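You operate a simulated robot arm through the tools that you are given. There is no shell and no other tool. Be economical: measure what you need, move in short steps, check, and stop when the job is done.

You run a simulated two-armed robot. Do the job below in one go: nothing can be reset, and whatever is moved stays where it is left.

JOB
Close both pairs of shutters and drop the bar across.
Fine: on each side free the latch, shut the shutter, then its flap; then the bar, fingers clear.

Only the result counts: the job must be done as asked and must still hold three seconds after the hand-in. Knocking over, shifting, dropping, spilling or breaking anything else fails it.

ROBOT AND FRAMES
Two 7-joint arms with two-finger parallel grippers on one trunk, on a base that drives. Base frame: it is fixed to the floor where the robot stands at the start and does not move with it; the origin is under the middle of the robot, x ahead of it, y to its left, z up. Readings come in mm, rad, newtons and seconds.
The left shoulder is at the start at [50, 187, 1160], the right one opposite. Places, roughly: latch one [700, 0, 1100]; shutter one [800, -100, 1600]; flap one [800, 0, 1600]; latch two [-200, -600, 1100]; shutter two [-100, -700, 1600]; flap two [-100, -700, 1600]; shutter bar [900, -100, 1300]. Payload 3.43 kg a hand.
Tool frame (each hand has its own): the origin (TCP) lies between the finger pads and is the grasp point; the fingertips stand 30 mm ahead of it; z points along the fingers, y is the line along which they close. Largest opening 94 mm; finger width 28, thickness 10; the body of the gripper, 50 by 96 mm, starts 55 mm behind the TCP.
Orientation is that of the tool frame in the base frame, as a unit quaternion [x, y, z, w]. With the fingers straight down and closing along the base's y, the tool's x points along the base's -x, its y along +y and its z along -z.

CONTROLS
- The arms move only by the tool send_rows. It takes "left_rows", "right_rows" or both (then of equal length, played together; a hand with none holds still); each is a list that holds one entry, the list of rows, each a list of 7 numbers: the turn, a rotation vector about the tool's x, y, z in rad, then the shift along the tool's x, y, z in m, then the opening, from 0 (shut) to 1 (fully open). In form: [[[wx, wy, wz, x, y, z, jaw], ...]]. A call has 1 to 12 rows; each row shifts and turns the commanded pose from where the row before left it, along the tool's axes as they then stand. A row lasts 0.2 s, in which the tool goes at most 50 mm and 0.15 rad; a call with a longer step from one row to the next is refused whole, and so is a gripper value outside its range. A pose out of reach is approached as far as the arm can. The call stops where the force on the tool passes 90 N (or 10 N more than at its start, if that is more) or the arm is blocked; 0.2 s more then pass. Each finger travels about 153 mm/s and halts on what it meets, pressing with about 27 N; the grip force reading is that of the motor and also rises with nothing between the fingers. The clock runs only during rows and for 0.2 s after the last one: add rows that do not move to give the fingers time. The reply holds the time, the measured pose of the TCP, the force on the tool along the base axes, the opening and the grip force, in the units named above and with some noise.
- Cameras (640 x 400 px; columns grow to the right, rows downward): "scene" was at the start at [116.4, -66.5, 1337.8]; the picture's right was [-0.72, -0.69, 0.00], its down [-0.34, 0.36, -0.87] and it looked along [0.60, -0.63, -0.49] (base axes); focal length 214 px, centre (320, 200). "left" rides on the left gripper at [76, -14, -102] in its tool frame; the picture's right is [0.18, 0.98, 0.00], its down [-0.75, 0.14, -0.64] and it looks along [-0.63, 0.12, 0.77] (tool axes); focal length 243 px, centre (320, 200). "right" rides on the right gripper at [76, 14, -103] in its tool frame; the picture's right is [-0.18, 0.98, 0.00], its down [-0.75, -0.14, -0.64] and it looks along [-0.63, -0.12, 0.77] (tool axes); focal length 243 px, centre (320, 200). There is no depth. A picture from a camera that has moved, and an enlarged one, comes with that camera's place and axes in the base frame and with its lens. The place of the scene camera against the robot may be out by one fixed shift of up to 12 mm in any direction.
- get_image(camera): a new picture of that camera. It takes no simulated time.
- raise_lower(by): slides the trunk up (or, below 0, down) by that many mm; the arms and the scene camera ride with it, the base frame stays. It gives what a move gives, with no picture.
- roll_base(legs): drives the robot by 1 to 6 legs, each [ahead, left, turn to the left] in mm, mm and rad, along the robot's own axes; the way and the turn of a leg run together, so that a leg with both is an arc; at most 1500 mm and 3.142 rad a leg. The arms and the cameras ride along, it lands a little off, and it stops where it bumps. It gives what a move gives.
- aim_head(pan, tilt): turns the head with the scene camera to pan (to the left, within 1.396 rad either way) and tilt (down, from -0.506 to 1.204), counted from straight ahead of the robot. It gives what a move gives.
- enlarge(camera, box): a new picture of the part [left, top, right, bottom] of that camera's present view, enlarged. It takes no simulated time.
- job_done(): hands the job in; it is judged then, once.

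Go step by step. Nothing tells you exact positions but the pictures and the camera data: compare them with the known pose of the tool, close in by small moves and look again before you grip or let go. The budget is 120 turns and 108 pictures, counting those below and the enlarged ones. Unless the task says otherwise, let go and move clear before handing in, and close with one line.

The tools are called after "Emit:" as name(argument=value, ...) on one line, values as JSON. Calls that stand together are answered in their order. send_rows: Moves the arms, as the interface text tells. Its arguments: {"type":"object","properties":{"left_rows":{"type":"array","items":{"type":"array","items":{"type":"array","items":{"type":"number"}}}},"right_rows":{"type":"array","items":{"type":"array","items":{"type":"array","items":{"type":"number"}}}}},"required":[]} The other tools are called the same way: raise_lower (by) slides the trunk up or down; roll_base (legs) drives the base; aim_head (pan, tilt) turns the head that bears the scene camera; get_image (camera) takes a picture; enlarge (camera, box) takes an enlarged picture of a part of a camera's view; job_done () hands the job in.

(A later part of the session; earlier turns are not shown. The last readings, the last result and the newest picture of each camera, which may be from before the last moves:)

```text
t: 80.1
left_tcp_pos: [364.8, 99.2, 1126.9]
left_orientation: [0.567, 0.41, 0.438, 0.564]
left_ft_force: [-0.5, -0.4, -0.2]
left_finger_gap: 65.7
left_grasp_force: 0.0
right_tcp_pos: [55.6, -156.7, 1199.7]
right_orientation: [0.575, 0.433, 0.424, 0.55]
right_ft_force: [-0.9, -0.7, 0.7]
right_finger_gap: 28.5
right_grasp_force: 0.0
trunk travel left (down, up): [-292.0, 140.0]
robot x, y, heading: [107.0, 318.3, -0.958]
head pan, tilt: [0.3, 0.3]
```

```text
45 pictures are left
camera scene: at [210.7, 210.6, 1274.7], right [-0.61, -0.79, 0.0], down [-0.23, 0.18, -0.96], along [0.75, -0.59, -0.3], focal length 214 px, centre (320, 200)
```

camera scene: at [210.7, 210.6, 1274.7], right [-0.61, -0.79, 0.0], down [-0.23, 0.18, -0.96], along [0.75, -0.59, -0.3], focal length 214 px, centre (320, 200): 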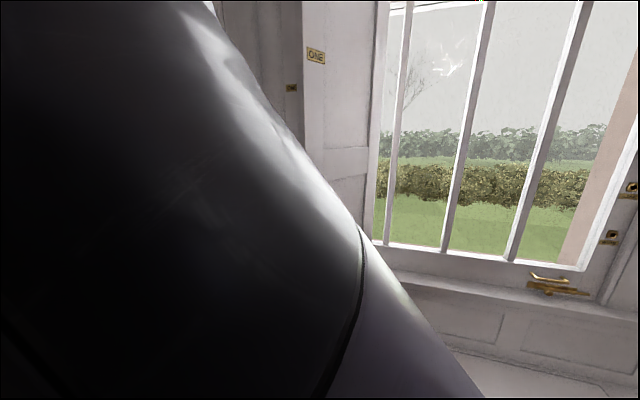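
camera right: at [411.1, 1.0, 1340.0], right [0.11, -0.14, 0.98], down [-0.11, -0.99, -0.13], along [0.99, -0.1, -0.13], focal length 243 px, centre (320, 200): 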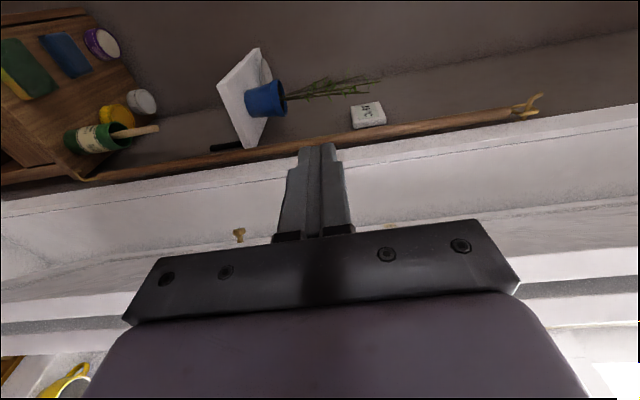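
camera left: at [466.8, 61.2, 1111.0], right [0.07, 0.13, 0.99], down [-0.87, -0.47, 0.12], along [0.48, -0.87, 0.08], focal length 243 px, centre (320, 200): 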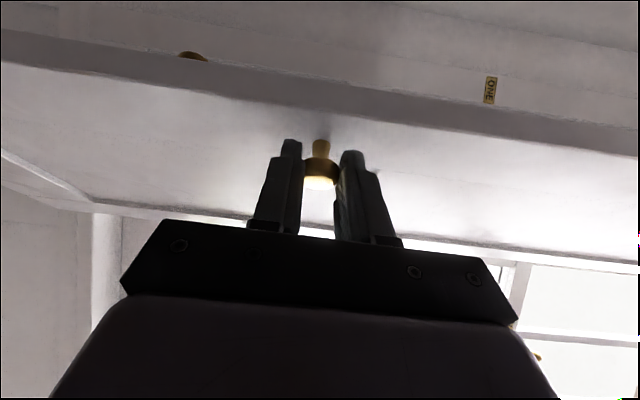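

Emit:
send_rows(left_rows=[[[0, 0, 0, 0.032, 0, 0.024, 0.2], [0, 0, 0, 0.032, 0, 0.024, 0.2], [0, 0, 0, 0.032, 0, 0.024, 0.2], [0, 0, 0, 0.032, 0, 0.024, 0.2], [0, 0, 0, 0.032, 0, 0.024, 0.2], [0, 0, 0, 0.032, 0, 0.024, 0.2]]])

Emit:
get_image(camera="scene")

Emit:
get_image(camera="left")

```text
t: 81.5
left_tcp_pos: [550.0, 164.9, 1163.4]
left_orientation: [0.569, 0.408, 0.438, 0.564]
left_ft_force: [-1.0, 0.4, -0.4]
left_finger_gap: 18.8
left_grasp_force: 0.1
left hand out of reach, approached as far as the arm can: row 3, 4, 5, 6
right_tcp_pos: [54.5, -155.7, 1202.8]
right_orientation: [0.575, 0.432, 0.424, 0.55]
right_ft_force: [-0.3, 1.2, 0.2]
right_finger_gap: 28.5
right_grasp_force: 0.1
trunk travel left (down, up): [-292.0, 140.0]
robot x, y, heading: [108.4, 314.3, -0.96]
head pan, tilt: [0.3, 0.3]
```

```text
44 pictures are left
camera scene: at [211.3, 211.1, 1274.7], right [-0.61, -0.79, 0.0], down [-0.23, 0.18, -0.96], along [0.75, -0.59, -0.3], focal length 214 px, centre (320, 200)
```

scene: 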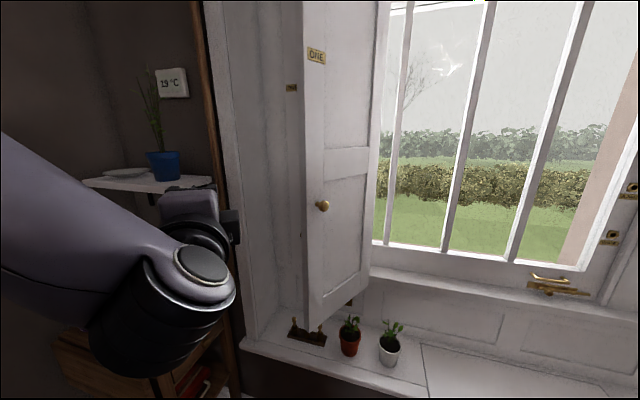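

```text
43 pictures are left
camera left: at [473.1, 266.6, 1150.0], right [0.02, 0.15, 0.99], down [-0.83, -0.55, 0.1], along [0.55, -0.82, 0.11], focal length 243 px, centre (320, 200)
```

left: 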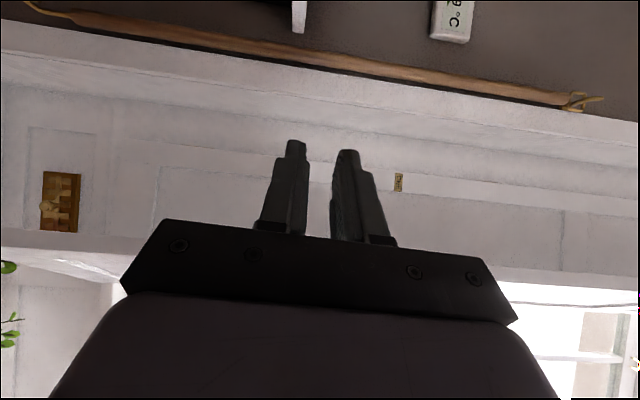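

The flap stands about perpendicular. Point the hand at the window, drive forward on the flap's left side, then sweep right.

Emit:
send_rows(left_rows=[[[0, -0.145, 0, 0, 0, 0, 0.0], [0, -0.145, 0, 0, 0, 0, 0.0], [0, -0.145, 0, 0, 0, 0, 0.0], [0, -0.145, 0, 0, 0, 0, 0.0]]])

Emit:
roll_base(legs=[[210, 0, 0]])

Emit:
get_image(camera="scene")

```text
t: 82.5
left_tcp_pos: [565.2, 116.1, 1190.3]
left_orientation: [0.669, 0.229, 0.256, 0.659]
left_ft_force: [-0.1, 0.6, -0.1]
left_finger_gap: 0.0
left_grasp_force: 27.1
left hand out of reach, approached as far as the arm can: row 1, 2, 3, 4
right_tcp_pos: [54.1, -156.1, 1200.8]
right_orientation: [0.575, 0.431, 0.424, 0.551]
right_ft_force: [0.3, -0.2, 0.4]
right_finger_gap: 28.3
right_grasp_force: 0.0
trunk travel left (down, up): [-292.0, 140.0]
robot x, y, heading: [109.7, 317.2, -0.967]
head pan, tilt: [0.3, 0.3]
```

```text
t: 84.1
left_tcp_pos: [685.4, -60.2, 1190.1]
left_orientation: [0.67, 0.23, 0.256, 0.658]
left_ft_force: [-0.6, 1.1, -0.9]
left_finger_gap: 0.1
left_grasp_force: 27.1
right_tcp_pos: [172.9, -329.7, 1200.6]
right_orientation: [0.576, 0.431, 0.424, 0.55]
right_ft_force: [-0.4, -0.3, 1.3]
right_finger_gap: 28.2
right_grasp_force: 0.1
trunk travel left (down, up): [-292.0, 140.0]
robot x, y, heading: [229.6, 142.5, -0.966]
head pan, tilt: [0.3, 0.3]
```

```text
42 pictures are left
camera scene: at [331.3, 36.4, 1274.6], right [-0.62, -0.79, 0.0], down [-0.23, 0.18, -0.96], along [0.75, -0.59, -0.3], focal length 214 px, centre (320, 200)
```

scene: 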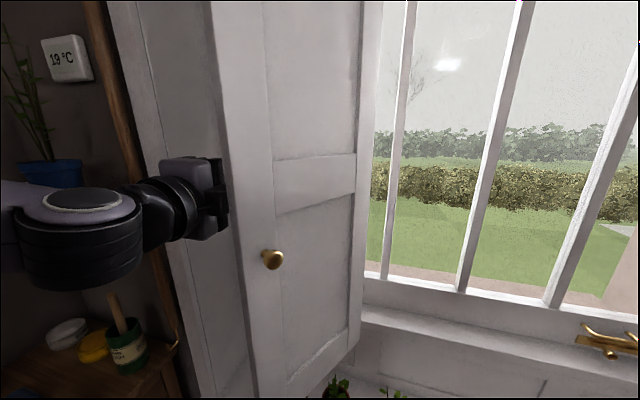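

Emit:
roll_base(legs=[[0, -160, 0]])

Emit:
get_image(camera="scene")

```text
t: 85.5
left_tcp_pos: [554.0, -150.0, 1191.4]
left_orientation: [0.67, 0.23, 0.256, 0.657]
left_ft_force: [-0.5, -0.5, 0.5]
left_finger_gap: 0.1
left_grasp_force: 26.9
right_tcp_pos: [45.1, -418.9, 1200.3]
right_orientation: [0.576, 0.43, 0.424, 0.551]
right_ft_force: [0.4, 0.5, -0.4]
right_finger_gap: 28.2
right_grasp_force: 0.0
trunk travel left (down, up): [-292.0, 140.0]
robot x, y, heading: [98.7, 54.1, -0.966]
head pan, tilt: [0.3, 0.3]
```

```text
41 pictures are left
camera scene: at [201.9, -52.7, 1274.7], right [-0.62, -0.79, 0.0], down [-0.23, 0.18, -0.96], along [0.75, -0.59, -0.3], focal length 214 px, centre (320, 200)
```

scene: 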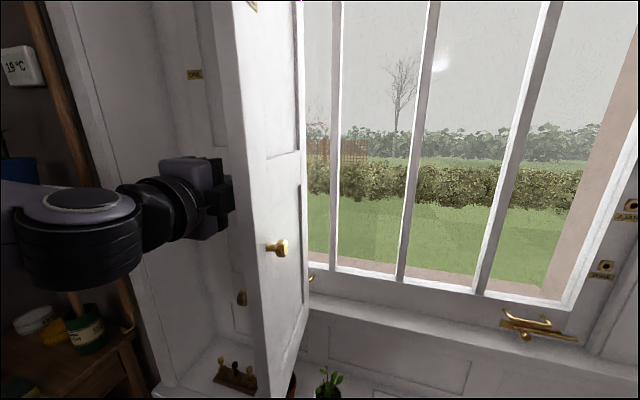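

Emit:
roll_base(legs=[[0, -110, 0]])

Emit:
get_image(camera="scene")

```text
t: 86.7
left_tcp_pos: [467.7, -210.4, 1190.6]
left_orientation: [0.669, 0.23, 0.257, 0.658]
left_ft_force: [-0.3, -0.3, 0.3]
left_finger_gap: 0.0
left_grasp_force: 27.0
right_tcp_pos: [-42.9, -480.1, 1201.7]
right_orientation: [0.576, 0.43, 0.424, 0.551]
right_ft_force: [0.0, -0.4, -0.2]
right_finger_gap: 28.4
right_grasp_force: 0.0
trunk travel left (down, up): [-292.0, 140.0]
robot x, y, heading: [14.3, -8.0, -0.967]
head pan, tilt: [0.3, 0.3]
```

```text
40 pictures are left
camera scene: at [113.9, -113.7, 1274.8], right [-0.62, -0.79, 0.0], down [-0.23, 0.18, -0.96], along [0.75, -0.59, -0.3], focal length 214 px, centre (320, 200)
```

scene: 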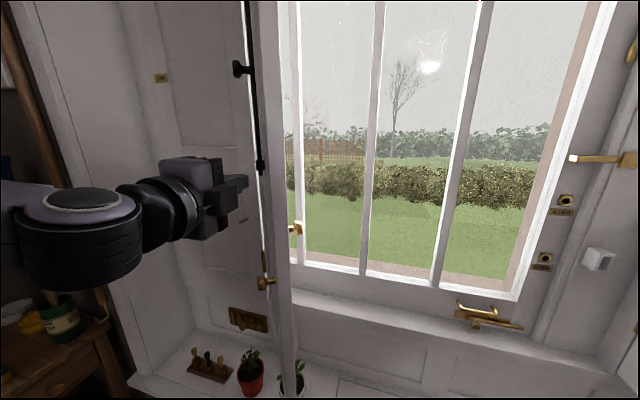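

A black iron bar with a knob appears on the flap's inner (now room) face — likely the actual shutter bar. Enlarge.

Emit:
enlarge(camera="scene", box=[210, 0, 330, 320])

```text
1.25 times, centred on (270, 160) of scene
camera zoom: at [113.9, -113.7, 1274.8], right [-0.62, -0.79, 0.0], down [-0.23, 0.18, -0.96], along [0.75, -0.59, -0.3], focal length 268 px, centre (382, 250)
```

zoom: 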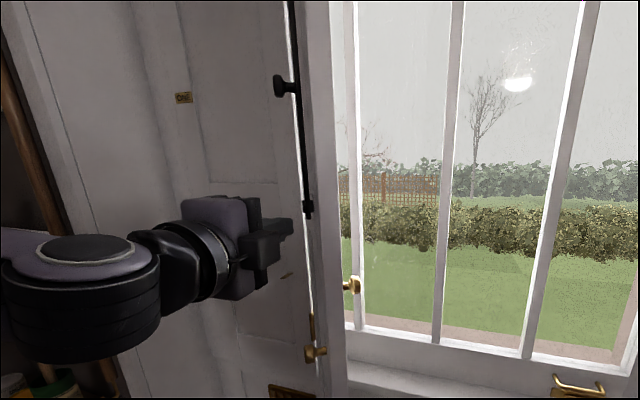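

Lower slightly to stay clear of the bar, then push right-forward to close the flap.

Emit:
raise_lower(by=-70)

Emit:
roll_base(legs=[[70, -80, 0]])

Emit:
get_image(camera="scene")

```text
t: 87.8
left_tcp_pos: [468.6, -209.3, 1121.2]
left_orientation: [0.67, 0.229, 0.256, 0.658]
left_ft_force: [0.2, 0.4, -0.3]
left_finger_gap: 0.2
left_grasp_force: 26.7
right_tcp_pos: [-42.7, -478.7, 1130.9]
right_orientation: [0.575, 0.431, 0.424, 0.552]
right_ft_force: [1.3, -0.2, 0.3]
right_finger_gap: 28.2
right_grasp_force: 0.0
trunk travel left (down, up): [-222.0, 210.0]
robot x, y, heading: [13.6, -6.5, -0.964]
head pan, tilt: [0.3, 0.3]
```

```text
t: 89.2
left_tcp_pos: [440.4, -315.8, 1121.3]
left_orientation: [0.67, 0.228, 0.254, 0.659]
left_ft_force: [-0.5, 0.3, -0.6]
left_finger_gap: 0.0
left_grasp_force: 27.0
right_tcp_pos: [-67.6, -576.5, 1129.2]
right_orientation: [0.575, 0.433, 0.43, 0.544]
right_ft_force: [0.9, 5.2, 0.8]
right_finger_gap: 28.2
right_grasp_force: 0.0
trunk travel left (down, up): [-222.0, 210.0]
robot x, y, heading: [-12.2, -111.6, -0.967]
head pan, tilt: [0.3, 0.3]
stopped in leg 1: the robot was blocked; the commanded pose is now the measured one
```

```text
38 pictures are left
camera scene: at [87.5, -217.3, 1204.8], right [-0.62, -0.78, 0.0], down [-0.23, 0.18, -0.96], along [0.75, -0.59, -0.3], focal length 214 px, centre (320, 200)
```

scene: 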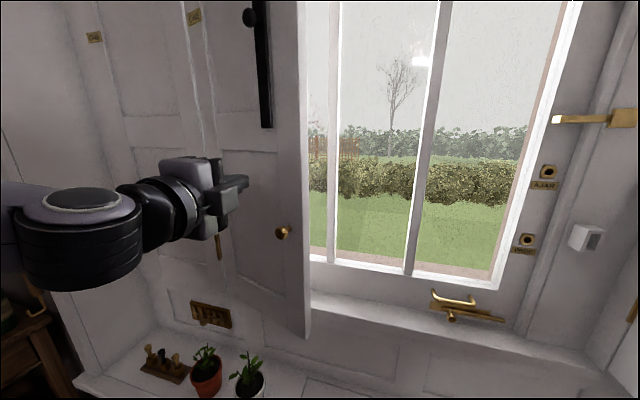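

Blocked — likely the right arm at leaf two or the base at the seat. Look right before moving.

Emit:
aim_head(pan=-0.6, tilt=0.4)

Emit:
get_image(camera="scene")

```text
t: 90.3
left_tcp_pos: [441.5, -315.2, 1120.7]
left_orientation: [0.67, 0.227, 0.255, 0.659]
left_ft_force: [0.4, -0.1, 0.7]
left_finger_gap: 0.1
left_grasp_force: 27.2
right_tcp_pos: [-68.5, -577.2, 1129.3]
right_orientation: [0.575, 0.433, 0.429, 0.545]
right_ft_force: [1.2, 8.6, 0.5]
right_finger_gap: 28.1
right_grasp_force: 0.1
trunk travel left (down, up): [-222.0, 210.0]
robot x, y, heading: [-14.6, -108.8, -0.969]
head pan, tilt: [-0.6, 0.4]
```

```text
37 pictures are left
camera scene: at [14.7, -251.8, 1195.6], right [-1.0, 0.0, 0.0], down [0.0, 0.39, -0.92], along [0.0, -0.92, -0.39], focal length 214 px, centre (320, 200)
```

scene: 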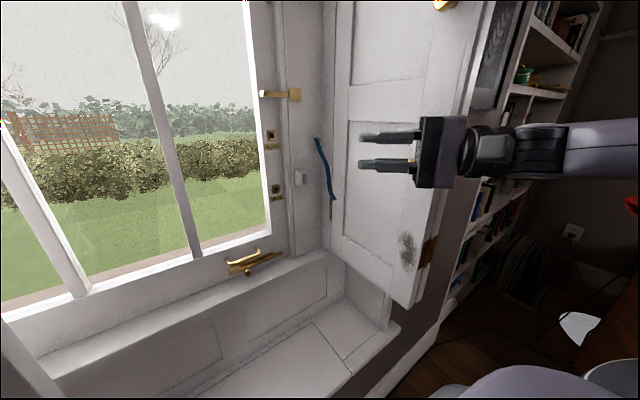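

The right gripper presses leaf two's edge. Back away and tuck the right hand inward.

Emit:
roll_base(legs=[[-90, 30, 0]])

Emit:
send_rows(right_rows=[[[0, 0, 0, 0.04, 0, 0.017, 0.3], [0, 0, 0, 0.04, 0, 0.017, 0.3], [0, 0, 0, 0.04, 0, 0.017, 0.3], [0, 0, 0, 0.04, 0, 0.017, 0.3]]])

Emit:
aim_head(pan=0.1, tilt=0.2)

Emit:
get_image(camera="scene")

```text
t: 91.5
left_tcp_pos: [413.6, -225.0, 1120.3]
left_orientation: [0.67, 0.228, 0.254, 0.659]
left_ft_force: [-0.5, 0.2, 0.8]
left_finger_gap: 0.0
left_grasp_force: 27.3
right_tcp_pos: [-93.7, -489.0, 1129.6]
right_orientation: [0.574, 0.433, 0.43, 0.546]
right_ft_force: [0.1, 0.1, 0.5]
right_finger_gap: 28.1
right_grasp_force: 0.0
trunk travel left (down, up): [-222.0, 210.0]
robot x, y, heading: [-37.0, -22.2, -0.968]
head pan, tilt: [-0.6, 0.4]
```

```text
t: 92.5
left_tcp_pos: [415.6, -224.0, 1121.2]
left_orientation: [0.67, 0.229, 0.254, 0.659]
left_ft_force: [1.2, 0.9, -0.6]
left_finger_gap: 0.0
left_grasp_force: 26.5
right_tcp_pos: [19.2, -384.5, 1167.3]
right_orientation: [0.577, 0.433, 0.429, 0.544]
right_ft_force: [-0.8, 0.3, -0.3]
right_finger_gap: 28.2
right_grasp_force: 0.1
right hand out of reach, approached as far as the arm can: row 2, 3, 4
trunk travel left (down, up): [-222.0, 210.0]
robot x, y, heading: [-40.2, -18.4, -0.968]
head pan, tilt: [-0.6, 0.4]
```

```text
t: 93.5
left_tcp_pos: [414.7, -225.3, 1119.3]
left_orientation: [0.669, 0.229, 0.255, 0.659]
left_ft_force: [-0.5, 0.9, 0.4]
left_finger_gap: 0.1
left_grasp_force: 27.0
right_tcp_pos: [19.0, -385.5, 1166.4]
right_orientation: [0.575, 0.434, 0.429, 0.545]
right_ft_force: [-0.3, 0.7, 0.2]
right_finger_gap: 28.2
right_grasp_force: 0.0
trunk travel left (down, up): [-222.0, 210.0]
robot x, y, heading: [-40.4, -21.9, -0.967]
head pan, tilt: [0.099, 0.201]
```

```text
36 pictures are left
camera scene: at [48.6, -140.5, 1214.0], right [-0.76, -0.65, 0.0], down [-0.13, 0.15, -0.98], along [0.63, -0.75, -0.2], focal length 214 px, centre (320, 200)
```

scene: 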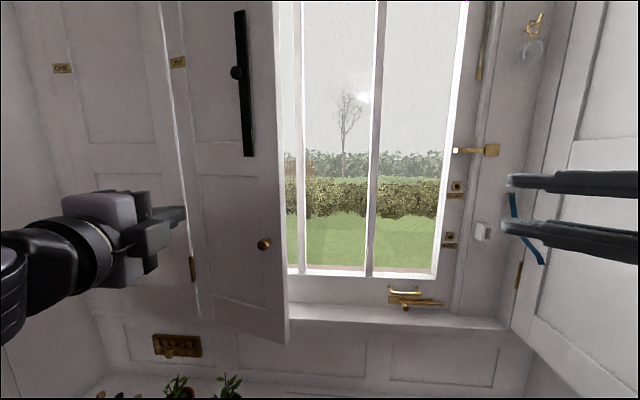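

Clear view: flap one almost closed with the iron bar on it. Drive right 50, forward 80, then press with the left fingers.

Emit:
roll_base(legs=[[80, -50, 0]])

Emit:
send_rows(left_rows=[[[0, 0, 0, 0, 0, 0.03, 0], [0, 0, 0, 0, 0, 0.03, 0], [0, 0, 0, 0, 0, 0.03, 0]]])

Emit:
get_image(camera="scene")

```text
t: 94.7
left_tcp_pos: [417.1, -318.9, 1119.8]
left_orientation: [0.671, 0.228, 0.255, 0.658]
left_ft_force: [0.0, -0.5, 0.6]
left_finger_gap: 0.0
left_grasp_force: 27.0
right_tcp_pos: [21.6, -477.2, 1167.4]
right_orientation: [0.576, 0.433, 0.429, 0.545]
right_ft_force: [0.4, 0.1, -0.3]
right_finger_gap: 28.0
right_grasp_force: 0.2
trunk travel left (down, up): [-222.0, 210.0]
robot x, y, heading: [-38.2, -112.7, -0.966]
head pan, tilt: [0.099, 0.201]
```

```text
t: 95.5
left_tcp_pos: [474.6, -389.3, 1120.4]
left_orientation: [0.671, 0.228, 0.254, 0.658]
left_ft_force: [0.5, -0.3, 0.6]
left_finger_gap: 0.3
left_grasp_force: 27.6
right_tcp_pos: [20.8, -477.8, 1167.6]
right_orientation: [0.576, 0.433, 0.428, 0.545]
right_ft_force: [0.0, 0.0, 0.1]
right_finger_gap: 28.2
right_grasp_force: 0.1
trunk travel left (down, up): [-222.0, 210.0]
robot x, y, heading: [-36.0, -114.2, -0.974]
head pan, tilt: [0.099, 0.201]
```

```text
35 pictures are left
camera scene: at [51.2, -234.0, 1214.0], right [-0.76, -0.65, 0.0], down [-0.13, 0.15, -0.98], along [0.63, -0.75, -0.2], focal length 214 px, centre (320, 200)
```

scene: 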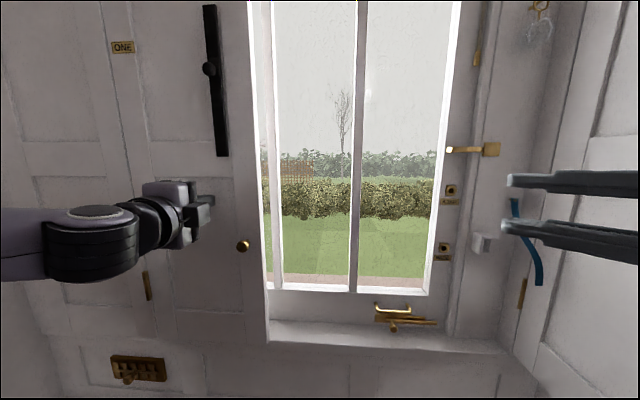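

Emit:
send_rows(left_rows=[[[0, 0, 0, 0, 0, 0.015, 0], [0, 0, 0, 0, 0, 0.015, 0], [0, 0, 0, 0, 0, 0.015, 0], [0, 0, 0, 0, 0, 0.015, 0]]])

Emit:
get_image(camera="scene")

```text
t: 96.0
left_tcp_pos: [480.3, -395.4, 1122.1]
left_orientation: [0.671, 0.224, 0.251, 0.66]
left_ft_force: [-24.6, 48.7, 1.7]
left_finger_gap: 0.0
left_grasp_force: 26.8
right_tcp_pos: [19.1, -469.9, 1169.6]
right_orientation: [0.573, 0.436, 0.43, 0.546]
right_ft_force: [-0.1, 0.4, 0.0]
right_finger_gap: 28.3
right_grasp_force: 0.1
trunk travel left (down, up): [-222.0, 210.0]
robot x, y, heading: [-38.9, -110.4, -0.961]
head pan, tilt: [0.099, 0.201]
stopped in row 2 (left hand): the force on the tool passed its limit (the readings are from after the stop); the commanded pose is now the measured one
```

```text
34 pictures are left
camera scene: at [47.5, -224.9, 1215.3], right [-0.76, -0.65, 0.0], down [-0.13, 0.14, -0.98], along [0.64, -0.75, -0.19], focal length 214 px, centre (320, 200)
```

scene: 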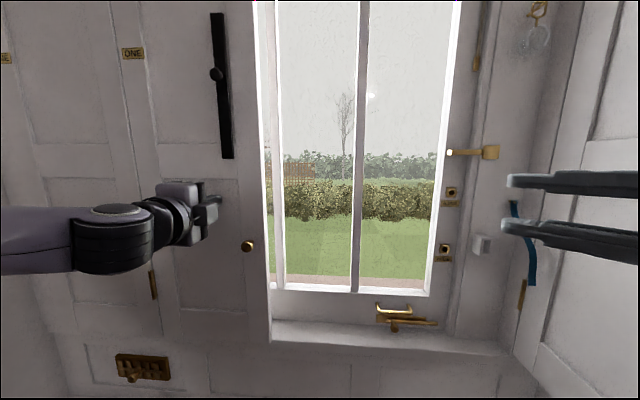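

Side one's leaf and flap are shut. Now side two, mirrored with the left hand: retract, back off, roll the left hand 180° (camera to the room side), and turn to heading ≈ -1.9.

Emit:
send_rows(left_rows=[[[0, 0, 0, 0, 0, -0.04, 0.3], [0, 0, 0, 0, 0, -0.04, 0.3], [0, 0, 0, 0, 0, -0.03, 0.3]]])

Emit:
roll_base(legs=[[-160, 0, 0]])

Emit:
send_rows(left_rows=[[[0, 0, 0.148, 0, 0, 0, 0.5], [0, 0, 0.148, 0, 0, 0, 0.5], [0, 0, 0.148, 0, 0, 0, 0.5], [0, 0, 0.148, 0, 0, 0, 0.5], [0, 0, 0.148, 0, 0, 0, 0.5], [0, 0, 0.148, 0, 0, 0, 0.5], [0, 0, 0.148, 0, 0, 0, 0.5], [0, 0, 0.148, 0, 0, 0, 0.5], [0, 0, 0.148, 0, 0, 0, 0.5], [0, 0, 0.148, 0, 0, 0, 0.5], [0, 0, 0.148, 0, 0, 0, 0.5]]])

```text
t: 96.8
left_tcp_pos: [414.8, -321.4, 1117.4]
left_orientation: [0.676, 0.225, 0.25, 0.656]
left_ft_force: [0.7, 0.1, 0.2]
left_finger_gap: 28.3
left_grasp_force: 0.0
right_tcp_pos: [20.9, -476.3, 1167.3]
right_orientation: [0.575, 0.434, 0.43, 0.544]
right_ft_force: [0.7, 0.0, 0.1]
right_finger_gap: 28.5
right_grasp_force: 0.0
trunk travel left (down, up): [-222.0, 210.0]
robot x, y, heading: [-35.6, -115.5, -0.968]
head pan, tilt: [0.099, 0.201]
```

```text
t: 98.3
left_tcp_pos: [323.8, -188.1, 1116.9]
left_orientation: [0.675, 0.225, 0.251, 0.656]
left_ft_force: [0.4, 0.3, -0.9]
left_finger_gap: 28.2
left_grasp_force: 0.1
right_tcp_pos: [-70.7, -344.0, 1167.2]
right_orientation: [0.575, 0.435, 0.429, 0.544]
right_ft_force: [0.2, 0.9, 0.7]
right_finger_gap: 28.3
right_grasp_force: 0.0
trunk travel left (down, up): [-222.0, 210.0]
robot x, y, heading: [-132.8, 17.3, -0.965]
head pan, tilt: [0.099, 0.201]
```

```text
t: 100.4
left_tcp_pos: [229.2, -242.8, 1021.7]
left_orientation: [0.693, -0.188, 0.573, 0.394]
left_ft_force: [1.0, 0.6, 1.0]
left_finger_gap: 46.9
left_grasp_force: 0.0
left hand out of reach, approached as far as the arm can: row 2, 3, 4, 5, 6, 7, 8, 9, 10
right_tcp_pos: [-69.5, -344.5, 1166.5]
right_orientation: [0.575, 0.434, 0.429, 0.545]
right_ft_force: [-0.2, -0.2, -0.2]
right_finger_gap: 28.2
right_grasp_force: 0.1
trunk travel left (down, up): [-222.0, 210.0]
robot x, y, heading: [-130.8, 20.2, -0.963]
head pan, tilt: [0.099, 0.201]
stopped in row 10 (left hand): the arm was blocked; the commanded pose is now the measured one
```

Wrong roll direction for the wrist; it isn't needed. I roll back to "y up" and will point the hand to the right instead.

Emit:
send_rows(left_rows=[[[0, 0, -0.146, 0, 0, 0, 0.5], [0, 0, -0.146, 0, 0, 0, 0.5], [0, 0, -0.146, 0, 0, 0, 0.5], [0, 0, -0.146, 0, 0, 0, 0.5], [0, 0, -0.146, 0, 0, 0, 0.5], [0, 0, -0.146, 0, 0, 0, 0.5], [0, 0, -0.146, 0, 0, 0, 0.5], [0, 0, -0.1, 0, 0, 0, 0.5]]])

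Emit:
roll_base(legs=[[0, 0, -0.94]])

Emit:
aim_head(pan=0.0, tilt=0.3)

Emit:
get_image(camera="scene")

```text
t: 102.2
left_tcp_pos: [228.2, -243.0, 1021.4]
left_orientation: [0.687, 0.21, 0.277, 0.639]
left_ft_force: [0.7, -0.2, -0.1]
left_finger_gap: 46.9
left_grasp_force: 0.1
right_tcp_pos: [-69.4, -344.3, 1166.5]
right_orientation: [0.575, 0.435, 0.429, 0.544]
right_ft_force: [-0.3, -0.9, 0.3]
right_finger_gap: 28.2
right_grasp_force: 0.0
trunk travel left (down, up): [-222.0, 210.0]
robot x, y, heading: [-131.1, 19.3, -0.968]
head pan, tilt: [0.099, 0.201]
```

```text
t: 105.0
left_tcp_pos: [-124.4, -425.3, 1021.2]
left_orientation: [0.708, -0.12, -0.036, 0.695]
left_ft_force: [0.8, 0.1, 0.6]
left_finger_gap: 46.6
left_grasp_force: 0.2
right_tcp_pos: [-383.2, -247.4, 1166.1]
right_orientation: [0.708, 0.133, 0.143, 0.679]
right_ft_force: [-1.5, -0.7, 0.3]
right_finger_gap: 28.2
right_grasp_force: 0.1
trunk travel left (down, up): [-222.0, 210.0]
robot x, y, heading: [-129.9, 19.2, -1.894]
head pan, tilt: [0.099, 0.201]
```

```text
t: 105.7
left_tcp_pos: [-124.8, -423.0, 1020.1]
left_orientation: [0.708, -0.12, -0.035, 0.695]
left_ft_force: [-0.5, -0.5, -0.7]
left_finger_gap: 47.0
left_grasp_force: 0.0
right_tcp_pos: [-382.2, -247.0, 1166.9]
right_orientation: [0.708, 0.132, 0.143, 0.679]
right_ft_force: [0.3, 0.0, -0.2]
right_finger_gap: 28.0
right_grasp_force: 0.1
trunk travel left (down, up): [-222.0, 210.0]
robot x, y, heading: [-130.3, 18.7, -1.889]
head pan, tilt: [0.0, 0.3]
```

```text
33 pictures are left
camera scene: at [-181.6, -125.4, 1204.8], right [-0.95, 0.31, 0.0], down [0.09, 0.28, -0.96], along [-0.3, -0.91, -0.3], focal length 214 px, centre (320, 200)
```

scene: 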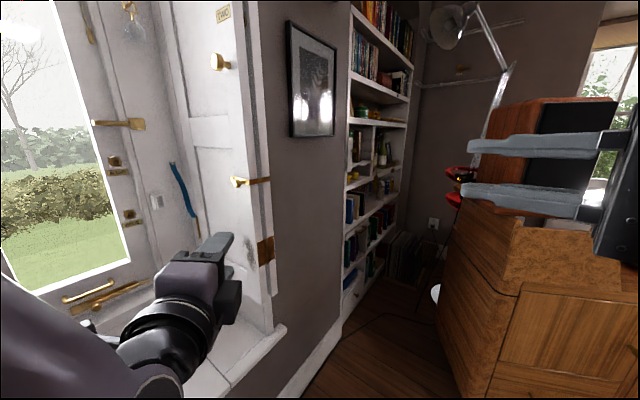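

Now rotate the left hand to point at leaf two, raise to latch height and drive toward it.

Emit:
send_rows(left_rows=[[[0, -0.14, 0, 0, 0, 0, 0.5], [0, -0.14, 0, 0, 0, 0, 0.5], [0, -0.14, 0, 0, 0, 0, 0.5], [0, -0.14, 0, 0, 0, 0, 0.5]]])

Emit:
raise_lower(by=84)

Emit:
roll_base(legs=[[100, 55, 0]])

Emit:
get_image(camera="left")

```text
t: 106.7
left_tcp_pos: [-126.3, -443.6, 1043.3]
left_orientation: [0.681, -0.282, -0.205, 0.644]
left_ft_force: [-0.3, -0.3, 0.3]
left_finger_gap: 47.3
left_grasp_force: 0.2
left hand out of reach, approached as far as the arm can: row 1, 2, 3, 4
right_tcp_pos: [-381.2, -247.7, 1169.0]
right_orientation: [0.709, 0.134, 0.142, 0.678]
right_ft_force: [0.4, -0.4, 0.4]
right_finger_gap: 28.3
right_grasp_force: 0.1
trunk travel left (down, up): [-222.0, 210.0]
robot x, y, heading: [-127.8, 20.0, -1.887]
head pan, tilt: [0.0, 0.3]
```

```text
t: 107.9
left_tcp_pos: [-128.7, -443.4, 1127.2]
left_orientation: [0.681, -0.283, -0.204, 0.644]
left_ft_force: [-0.3, -0.1, 0.7]
left_finger_gap: 46.9
left_grasp_force: 0.1
right_tcp_pos: [-384.3, -247.4, 1250.5]
right_orientation: [0.708, 0.132, 0.142, 0.679]
right_ft_force: [-0.2, -0.4, -0.3]
right_finger_gap: 28.2
right_grasp_force: 0.1
trunk travel left (down, up): [-306.0, 126.0]
robot x, y, heading: [-129.7, 21.0, -1.887]
head pan, tilt: [0.0, 0.3]
```

```text
t: 109.1
left_tcp_pos: [-105.4, -555.8, 1127.7]
left_orientation: [0.682, -0.283, -0.204, 0.643]
left_ft_force: [-0.5, -0.5, -0.4]
left_finger_gap: 47.0
left_grasp_force: 0.1
right_tcp_pos: [-362.3, -360.3, 1251.0]
right_orientation: [0.708, 0.133, 0.142, 0.678]
right_ft_force: [0.1, -0.2, 0.0]
right_finger_gap: 28.3
right_grasp_force: 0.1
trunk travel left (down, up): [-306.0, 126.0]
robot x, y, heading: [-105.8, -95.5, -1.886]
head pan, tilt: [0.0, 0.3]
```

```text
32 pictures are left
camera left: at [19.6, -526.4, 1127.8], right [0.02, -0.13, 0.99], down [-0.18, 0.98, 0.13], along [-0.98, -0.18, 0.0], focal length 243 px, centre (320, 200)
```

left: 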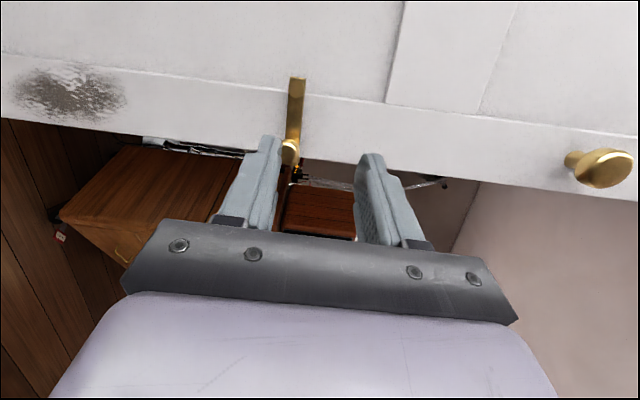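

Knob two at ≈ (-155,-590,1102). Lower a bit and advance.

Emit:
raise_lower(by=-20)

Emit:
send_rows(left_rows=[[[0, 0, 0, -0.016, 0, 0, 0.5], [0, 0, 0, 0, 0, 0.022, 0.5], [0, 0, 0, 0, 0, 0.022, 0.5]]])

Emit:
get_image(camera="left")

```text
t: 109.7
left_tcp_pos: [-105.2, -555.1, 1107.7]
left_orientation: [0.681, -0.281, -0.204, 0.645]
left_ft_force: [0.4, 0.1, 0.3]
left_finger_gap: 47.2
left_grasp_force: 0.1
right_tcp_pos: [-362.3, -359.0, 1230.4]
right_orientation: [0.708, 0.133, 0.143, 0.679]
right_ft_force: [0.6, 0.3, 0.3]
right_finger_gap: 28.2
right_grasp_force: 0.0
trunk travel left (down, up): [-286.0, 146.0]
robot x, y, heading: [-108.8, -91.1, -1.89]
head pan, tilt: [0.0, 0.3]
```

```text
t: 110.5
left_tcp_pos: [-131.7, -561.3, 1103.2]
left_orientation: [0.683, -0.281, -0.202, 0.643]
left_ft_force: [0.0, 0.3, 0.4]
left_finger_gap: 47.1
left_grasp_force: 0.1
left hand out of reach, approached as far as the arm can: row 3
right_tcp_pos: [-360.9, -360.1, 1231.4]
right_orientation: [0.708, 0.134, 0.142, 0.678]
right_ft_force: [-0.3, 0.1, -0.7]
right_finger_gap: 28.3
right_grasp_force: 0.1
trunk travel left (down, up): [-286.0, 146.0]
robot x, y, heading: [-102.9, -95.7, -1.888]
head pan, tilt: [0.0, 0.3]
```

```text
31 pictures are left
camera left: at [-6.1, -532.6, 1105.2], right [0.02, -0.13, 0.99], down [-0.18, 0.97, 0.14], along [-0.98, -0.18, -0.01], focal length 243 px, centre (320, 200)
```

left: 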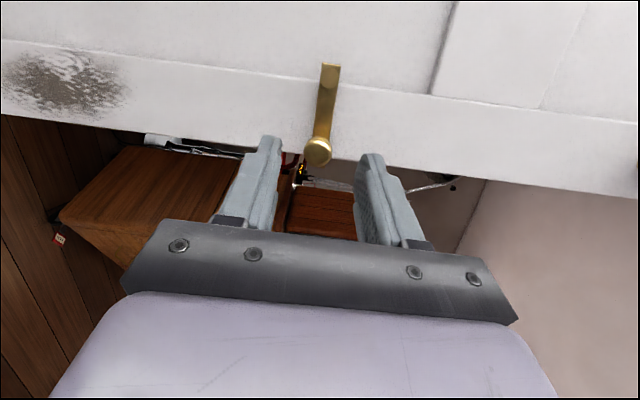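

Emit:
roll_base(legs=[[27, -10, 0]])

Emit:
raise_lower(by=-32)

Emit:
get_image(camera="left")

```text
t: 111.4
left_tcp_pos: [-144.4, -577.6, 1105.2]
left_orientation: [0.681, -0.282, -0.204, 0.644]
left_ft_force: [38.7, 35.7, -1.3]
left_finger_gap: 43.5
left_grasp_force: 0.1
right_tcp_pos: [-375.1, -377.4, 1233.5]
right_orientation: [0.707, 0.137, 0.141, 0.68]
right_ft_force: [0.4, -1.3, 0.1]
right_finger_gap: 28.4
right_grasp_force: 0.1
trunk travel left (down, up): [-286.0, 146.0]
robot x, y, heading: [-124.0, -116.5, -1.891]
head pan, tilt: [0.0, 0.3]
```

```text
t: 112.1
left_tcp_pos: [-145.4, -577.7, 1082.8]
left_orientation: [0.673, -0.28, -0.205, 0.653]
left_ft_force: [30.5, 19.8, 32.2]
left_finger_gap: 63.8
left_grasp_force: 14.8
right_tcp_pos: [-375.5, -378.1, 1202.9]
right_orientation: [0.706, 0.136, 0.141, 0.68]
right_ft_force: [-0.5, 0.5, 1.0]
right_finger_gap: 28.1
right_grasp_force: 0.1
trunk travel left (down, up): [-254.0, 178.0]
robot x, y, heading: [-125.6, -116.0, -1.883]
head pan, tilt: [0.0, 0.3]
```

```text
30 pictures are left
camera left: at [-19.9, -548.6, 1080.9], right [0.03, -0.11, 0.99], down [-0.18, 0.98, 0.11], along [-0.98, -0.18, 0.01], focal length 243 px, centre (320, 200)
```

left: 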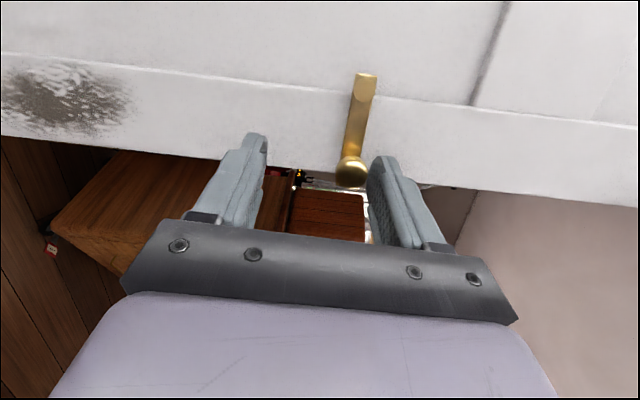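

Downward resists here; this latch may turn upward. Back off a touch and try raising.

Emit:
raise_lower(by=30)

Emit:
send_rows(left_rows=[[[0, 0, 0, 0, 0, -0.005, 0.5], [0, 0, 0, 0, 0, 0, 0.5]]])

Emit:
raise_lower(by=32)

Emit:
get_image(camera="left")

```text
t: 112.9
left_tcp_pos: [-146.4, -577.1, 1095.9]
left_orientation: [0.685, -0.287, -0.205, 0.637]
left_ft_force: [31.8, 32.2, -14.3]
left_finger_gap: 36.2
left_grasp_force: 0.0
right_tcp_pos: [-375.8, -379.3, 1229.8]
right_orientation: [0.707, 0.136, 0.141, 0.68]
right_ft_force: [1.1, -0.1, -0.6]
right_finger_gap: 27.9
right_grasp_force: 0.0
trunk travel left (down, up): [-284.0, 148.0]
robot x, y, heading: [-121.6, -114.5, -1.889]
head pan, tilt: [0.0, 0.3]
```

```text
t: 113.5
left_tcp_pos: [-146.2, -577.0, 1100.8]
left_orientation: [0.682, -0.285, -0.204, 0.642]
left_ft_force: [8.4, 14.9, -15.8]
left_finger_gap: 37.0
left_grasp_force: 0.0
right_tcp_pos: [-378.0, -382.3, 1228.7]
right_orientation: [0.708, 0.134, 0.143, 0.678]
right_ft_force: [0.5, 0.3, 0.5]
right_finger_gap: 28.1
right_grasp_force: 0.0
trunk travel left (down, up): [-284.0, 148.0]
robot x, y, heading: [-123.6, -114.6, -1.885]
head pan, tilt: [0.0, 0.3]
```

```text
t: 114.3
left_tcp_pos: [-142.6, -576.6, 1118.6]
left_orientation: [0.697, -0.286, -0.203, 0.625]
left_ft_force: [12.9, 20.3, -52.4]
left_finger_gap: 47.1
left_grasp_force: 0.0
right_tcp_pos: [-376.6, -384.1, 1260.2]
right_orientation: [0.708, 0.134, 0.144, 0.678]
right_ft_force: [0.5, 0.4, -0.3]
right_finger_gap: 28.2
right_grasp_force: 0.1
trunk travel left (down, up): [-316.0, 116.0]
robot x, y, heading: [-127.5, -116.2, -1.887]
head pan, tilt: [0.0, 0.3]
```

```text
29 pictures are left
camera left: at [-18.0, -548.2, 1123.3], right [0.0, -0.17, 0.98], down [-0.18, 0.97, 0.17], along [-0.98, -0.17, -0.04], focal length 243 px, centre (320, 200)
```

left: 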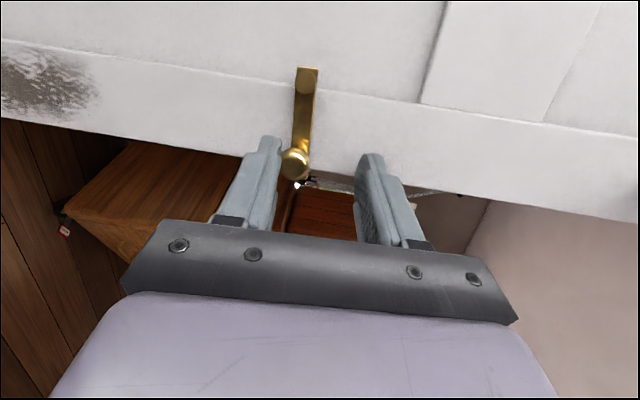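

The fingertips are rubbing on the leaf, which confuses this. Back off ~8 mm, reset, and test down again without leaf contact.

Emit:
raise_lower(by=-22)

Emit:
roll_base(legs=[[-8, 3, 0]])

Emit:
raise_lower(by=-32)

Emit:
get_image(camera="left")

```text
t: 114.9
left_tcp_pos: [-144.4, -578.4, 1118.5]
left_orientation: [0.678, -0.279, -0.203, 0.649]
left_ft_force: [8.2, 7.9, 11.1]
left_finger_gap: 52.7
left_grasp_force: 5.4
right_tcp_pos: [-377.8, -381.0, 1241.1]
right_orientation: [0.708, 0.135, 0.142, 0.679]
right_ft_force: [-0.4, 0.3, 0.1]
right_finger_gap: 28.2
right_grasp_force: 0.0
trunk travel left (down, up): [-294.0, 138.0]
robot x, y, heading: [-122.0, -115.7, -1.89]
head pan, tilt: [0.0, 0.3]
```

```text
t: 115.7
left_tcp_pos: [-140.2, -571.7, 1111.4]
left_orientation: [0.684, -0.282, -0.203, 0.642]
left_ft_force: [0.4, 0.4, 0.5]
left_finger_gap: 47.1
left_grasp_force: 0.2
right_tcp_pos: [-373.0, -376.0, 1239.6]
right_orientation: [0.708, 0.134, 0.144, 0.678]
right_ft_force: [0.4, -0.2, 0.5]
right_finger_gap: 28.3
right_grasp_force: 0.0
trunk travel left (down, up): [-294.0, 138.0]
robot x, y, heading: [-120.3, -106.2, -1.884]
head pan, tilt: [0.0, 0.3]
```

```text
t: 116.5
left_tcp_pos: [-140.9, -572.0, 1078.6]
left_orientation: [0.684, -0.282, -0.202, 0.642]
left_ft_force: [0.1, 0.0, -0.7]
left_finger_gap: 47.3
left_grasp_force: 0.1
right_tcp_pos: [-373.3, -376.0, 1207.2]
right_orientation: [0.708, 0.134, 0.144, 0.678]
right_ft_force: [0.1, -0.2, 0.2]
right_finger_gap: 28.4
right_grasp_force: 0.0
trunk travel left (down, up): [-262.0, 170.0]
robot x, y, heading: [-119.2, -109.5, -1.889]
head pan, tilt: [0.0, 0.3]
```

```text
28 pictures are left
camera left: at [-14.9, -542.9, 1080.8], right [0.02, -0.13, 0.99], down [-0.18, 0.97, 0.14], along [-0.98, -0.18, -0.01], focal length 243 px, centre (320, 200)
```

left: 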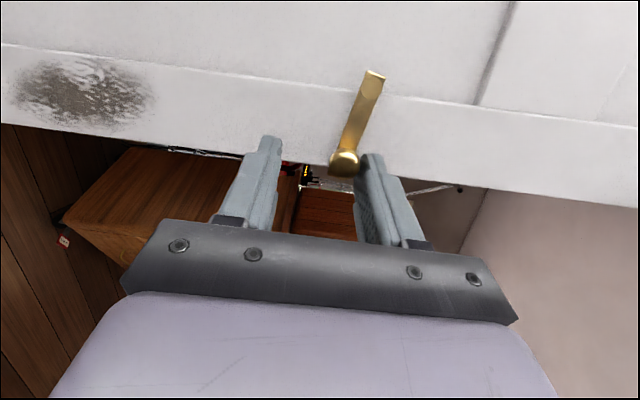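

It moves freely now. Continue downward and around.

Emit:
raise_lower(by=-40)

Emit:
send_rows(left_rows=[[[0, 0, 0, 0.015, 0, -0.003, 0.5], [0, 0, 0, 0.015, 0, -0.003, 0.5], [0, 0, 0, 0.01, 0, -0.002, 0.5]]])

Emit:
get_image(camera="left")

```text
t: 117.3
left_tcp_pos: [-139.9, -571.8, 1039.1]
left_orientation: [0.683, -0.283, -0.203, 0.642]
left_ft_force: [-0.1, 0.4, -0.5]
left_finger_gap: 47.0
left_grasp_force: 0.1
right_tcp_pos: [-373.2, -376.6, 1166.7]
right_orientation: [0.708, 0.134, 0.143, 0.679]
right_ft_force: [-0.2, 0.4, -0.8]
right_finger_gap: 28.3
right_grasp_force: 0.1
trunk travel left (down, up): [-222.0, 210.0]
robot x, y, heading: [-122.7, -109.5, -1.888]
head pan, tilt: [0.0, 0.3]
```

```text
t: 118.1
left_tcp_pos: [-118.3, -583.5, 1044.4]
left_orientation: [0.683, -0.283, -0.203, 0.642]
left_ft_force: [-1.7, 1.9, 4.5]
left_finger_gap: 49.3
left_grasp_force: 2.0
left hand out of reach, approached as far as the arm can: row 2
right_tcp_pos: [-373.3, -376.6, 1166.3]
right_orientation: [0.708, 0.133, 0.144, 0.678]
right_ft_force: [0.7, -0.1, 0.4]
right_finger_gap: 28.1
right_grasp_force: 0.0
trunk travel left (down, up): [-222.0, 210.0]
robot x, y, heading: [-121.4, -108.3, -1.887]
head pan, tilt: [0.0, 0.3]
```

```text
27 pictures are left
camera left: at [6.7, -554.9, 1046.4], right [0.01, -0.13, 0.99], down [-0.18, 0.97, 0.13], along [-0.98, -0.18, -0.01], focal length 243 px, centre (320, 200)
```

left: 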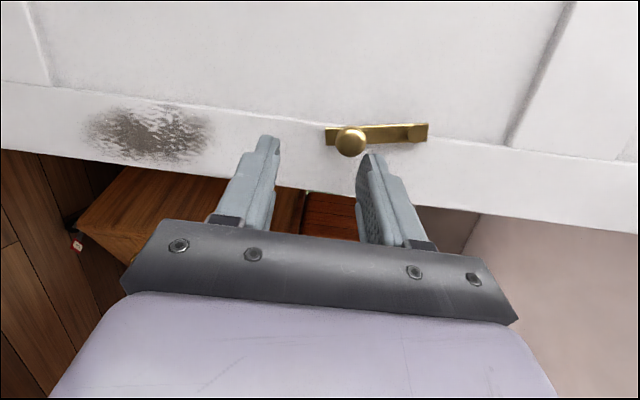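

Latch two is down. Retract and raise to knob two (≈(-146,-610,1323)).

Emit:
send_rows(left_rows=[[[0, 0, 0, 0, 0.004, -0.03, 0.65], [0, 0, 0, 0, 0, -0.035, 0.65]]])

Emit:
raise_lower(by=209)

Emit:
send_rows(left_rows=[[[0, 0, 0, 0, 0.035, 0, 0.65], [0, 0, 0, 0, 0.03, 0, 0.65]]])

Emit:
get_image(camera="left")

```text
t: 118.7
left_tcp_pos: [-89.8, -571.6, 1067.7]
left_orientation: [0.683, -0.283, -0.203, 0.642]
left_ft_force: [0.0, 0.6, 0.7]
left_finger_gap: 61.2
left_grasp_force: 0.0
left hand out of reach, approached as far as the arm can: row 1, 2
right_tcp_pos: [-373.2, -376.0, 1167.0]
right_orientation: [0.709, 0.134, 0.143, 0.678]
right_ft_force: [0.3, -0.3, 0.3]
right_finger_gap: 28.4
right_grasp_force: 0.0
trunk travel left (down, up): [-222.0, 210.0]
robot x, y, heading: [-119.8, -107.8, -1.889]
head pan, tilt: [0.0, 0.3]
```

```text
t: 120.9
left_tcp_pos: [-91.3, -571.4, 1275.2]
left_orientation: [0.683, -0.282, -0.203, 0.642]
left_ft_force: [0.1, -0.2, 1.0]
left_finger_gap: 61.2
left_grasp_force: 0.0
right_tcp_pos: [-372.9, -375.8, 1376.0]
right_orientation: [0.708, 0.134, 0.144, 0.678]
right_ft_force: [0.6, 0.2, -1.2]
right_finger_gap: 28.4
right_grasp_force: 0.0
trunk travel left (down, up): [-431.0, 1.0]
robot x, y, heading: [-122.7, -108.6, -1.887]
head pan, tilt: [0.0, 0.3]
```

```text
t: 121.5
left_tcp_pos: [-99.7, -571.6, 1340.5]
left_orientation: [0.683, -0.282, -0.203, 0.642]
left_ft_force: [0.0, -0.9, 1.0]
left_finger_gap: 61.0
left_grasp_force: 0.0
right_tcp_pos: [-374.2, -376.1, 1375.9]
right_orientation: [0.708, 0.135, 0.144, 0.678]
right_ft_force: [0.1, -0.6, 1.1]
right_finger_gap: 27.9
right_grasp_force: 0.1
trunk travel left (down, up): [-431.0, 1.0]
robot x, y, heading: [-120.5, -108.2, -1.888]
head pan, tilt: [0.0, 0.3]
```

```text
26 pictures are left
camera left: at [25.5, -542.8, 1342.9], right [0.02, -0.14, 0.99], down [-0.18, 0.97, 0.14], along [-0.98, -0.18, -0.01], focal length 243 px, centre (320, 200)
```

left: 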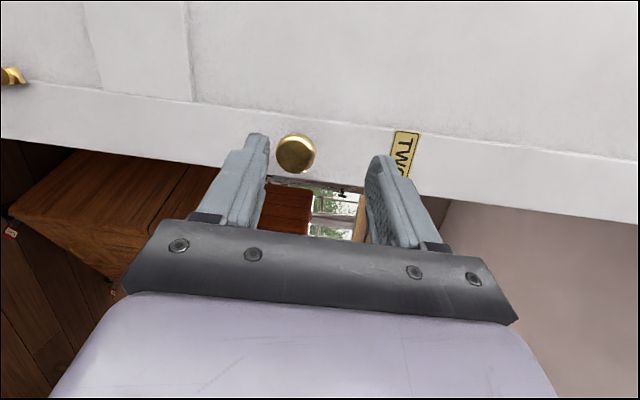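

Emit:
send_rows(left_rows=[[[0, 0, 0, -0.01, -0.021, 0, 0.65], [0, 0, 0, 0, 0, 0.02, 0.65], [0, 0, 0, 0, 0, 0.021, 0.65]]])

Emit:
get_image(camera="left")

```text
t: 122.3
left_tcp_pos: [-129.2, -595.0, 1315.8]
left_orientation: [0.683, -0.283, -0.203, 0.642]
left_ft_force: [5.0, 5.8, -0.1]
left_finger_gap: 60.7
left_grasp_force: 0.1
right_tcp_pos: [-372.6, -374.5, 1375.4]
right_orientation: [0.708, 0.134, 0.143, 0.678]
right_ft_force: [-0.5, 0.5, -0.1]
right_finger_gap: 28.2
right_grasp_force: 0.1
trunk travel left (down, up): [-431.0, 1.0]
robot x, y, heading: [-121.3, -110.7, -1.887]
head pan, tilt: [0.0, 0.3]
```

```text
25 pictures are left
camera left: at [-3.8, -566.5, 1317.3], right [0.02, -0.13, 0.99], down [-0.18, 0.97, 0.13], along [-0.98, -0.18, -0.01], focal length 243 px, centre (320, 200)
```

left: 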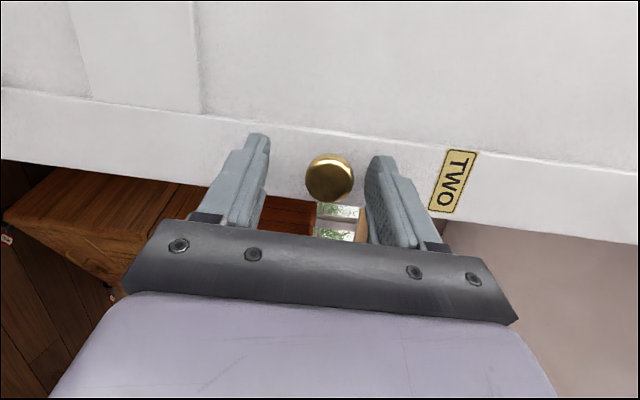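

Good straddle. Close and pull along the arc.

Emit:
send_rows(left_rows=[[[0, 0, 0, 0, 0, 0, 0], [0, 0, 0, 0, 0, 0, 0], [0, 0, 0, 0.0075, 0, -0.0237, 0], [0, 0, 0, 0.0099, 0, -0.0228, 0], [0, 0, 0, 0.0121, 0, -0.0217, 0], [0, 0, 0, 0.0142, 0, -0.0203, 0], [0, 0, 0, 0.0162, 0, -0.0188, 0], [0, 0, 0, 0.018, 0, -0.0171, 0], [0, 0, 0, 0.0196, 0, -0.0153, 0]]])

Emit:
get_image(camera="left")

```text
t: 124.3
left_tcp_pos: [-71.0, -567.3, 1320.6]
left_orientation: [0.668, -0.281, -0.202, 0.659]
left_ft_force: [-2.1, -6.2, 61.7]
left_finger_gap: 27.3
left_grasp_force: 45.3
left hand out of reach, approached as far as the arm can: row 5, 6, 7, 8, 9
right_tcp_pos: [-375.2, -371.6, 1377.1]
right_orientation: [0.707, 0.134, 0.144, 0.679]
right_ft_force: [0.6, 0.0, -0.6]
right_finger_gap: 28.2
right_grasp_force: 0.1
trunk travel left (down, up): [-431.0, 1.0]
robot x, y, heading: [-119.5, -112.3, -1.884]
head pan, tilt: [0.0, 0.3]
```

```text
24 pictures are left
camera left: at [54.6, -538.4, 1319.5], right [0.03, -0.09, 1.0], down [-0.18, 0.98, 0.1], along [-0.98, -0.18, 0.01], focal length 243 px, centre (320, 200)
```

left: 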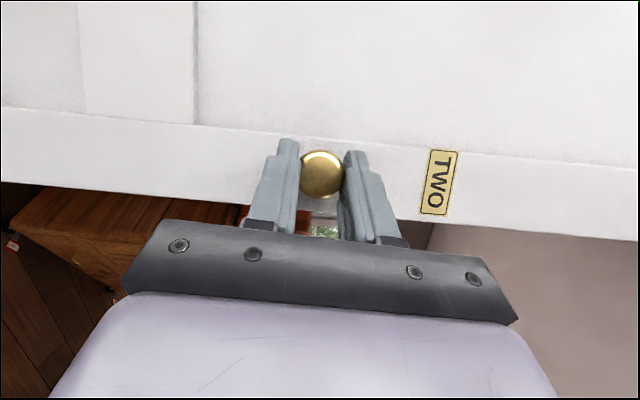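

The arm is at its limit; continue the arc with the base.

Emit:
roll_base(legs=[[-10, 50, 0], [-35, 50, 0]])

Emit:
get_image(camera="scene")

```text
t: 125.8
left_tcp_pos: [41.4, -561.5, 1321.3]
left_orientation: [0.67, -0.276, -0.196, 0.661]
left_ft_force: [0.5, -16.3, 62.1]
left_finger_gap: 27.5
left_grasp_force: 44.7
right_tcp_pos: [-264.4, -362.8, 1376.0]
right_orientation: [0.707, 0.134, 0.144, 0.679]
right_ft_force: [-0.6, -0.8, 0.3]
right_finger_gap: 28.2
right_grasp_force: 0.2
trunk travel left (down, up): [-431.0, 1.0]
robot x, y, heading: [-7.3, -98.2, -1.889]
head pan, tilt: [0.0, 0.3]
```

```text
23 pictures are left
camera scene: at [-63.1, -239.6, 1414.2], right [-0.95, 0.31, 0.0], down [0.09, 0.28, -0.96], along [-0.29, -0.91, -0.29], focal length 214 px, centre (320, 200)
```

scene: 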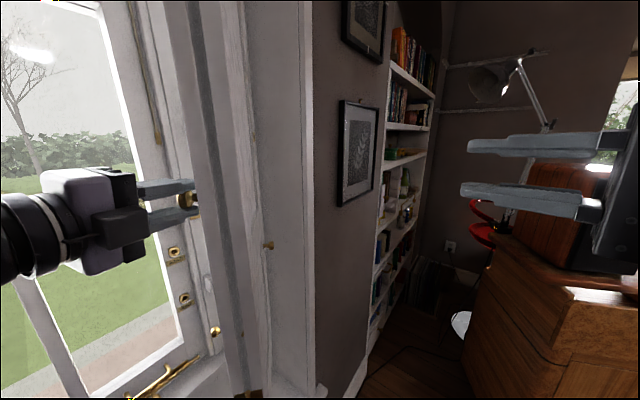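

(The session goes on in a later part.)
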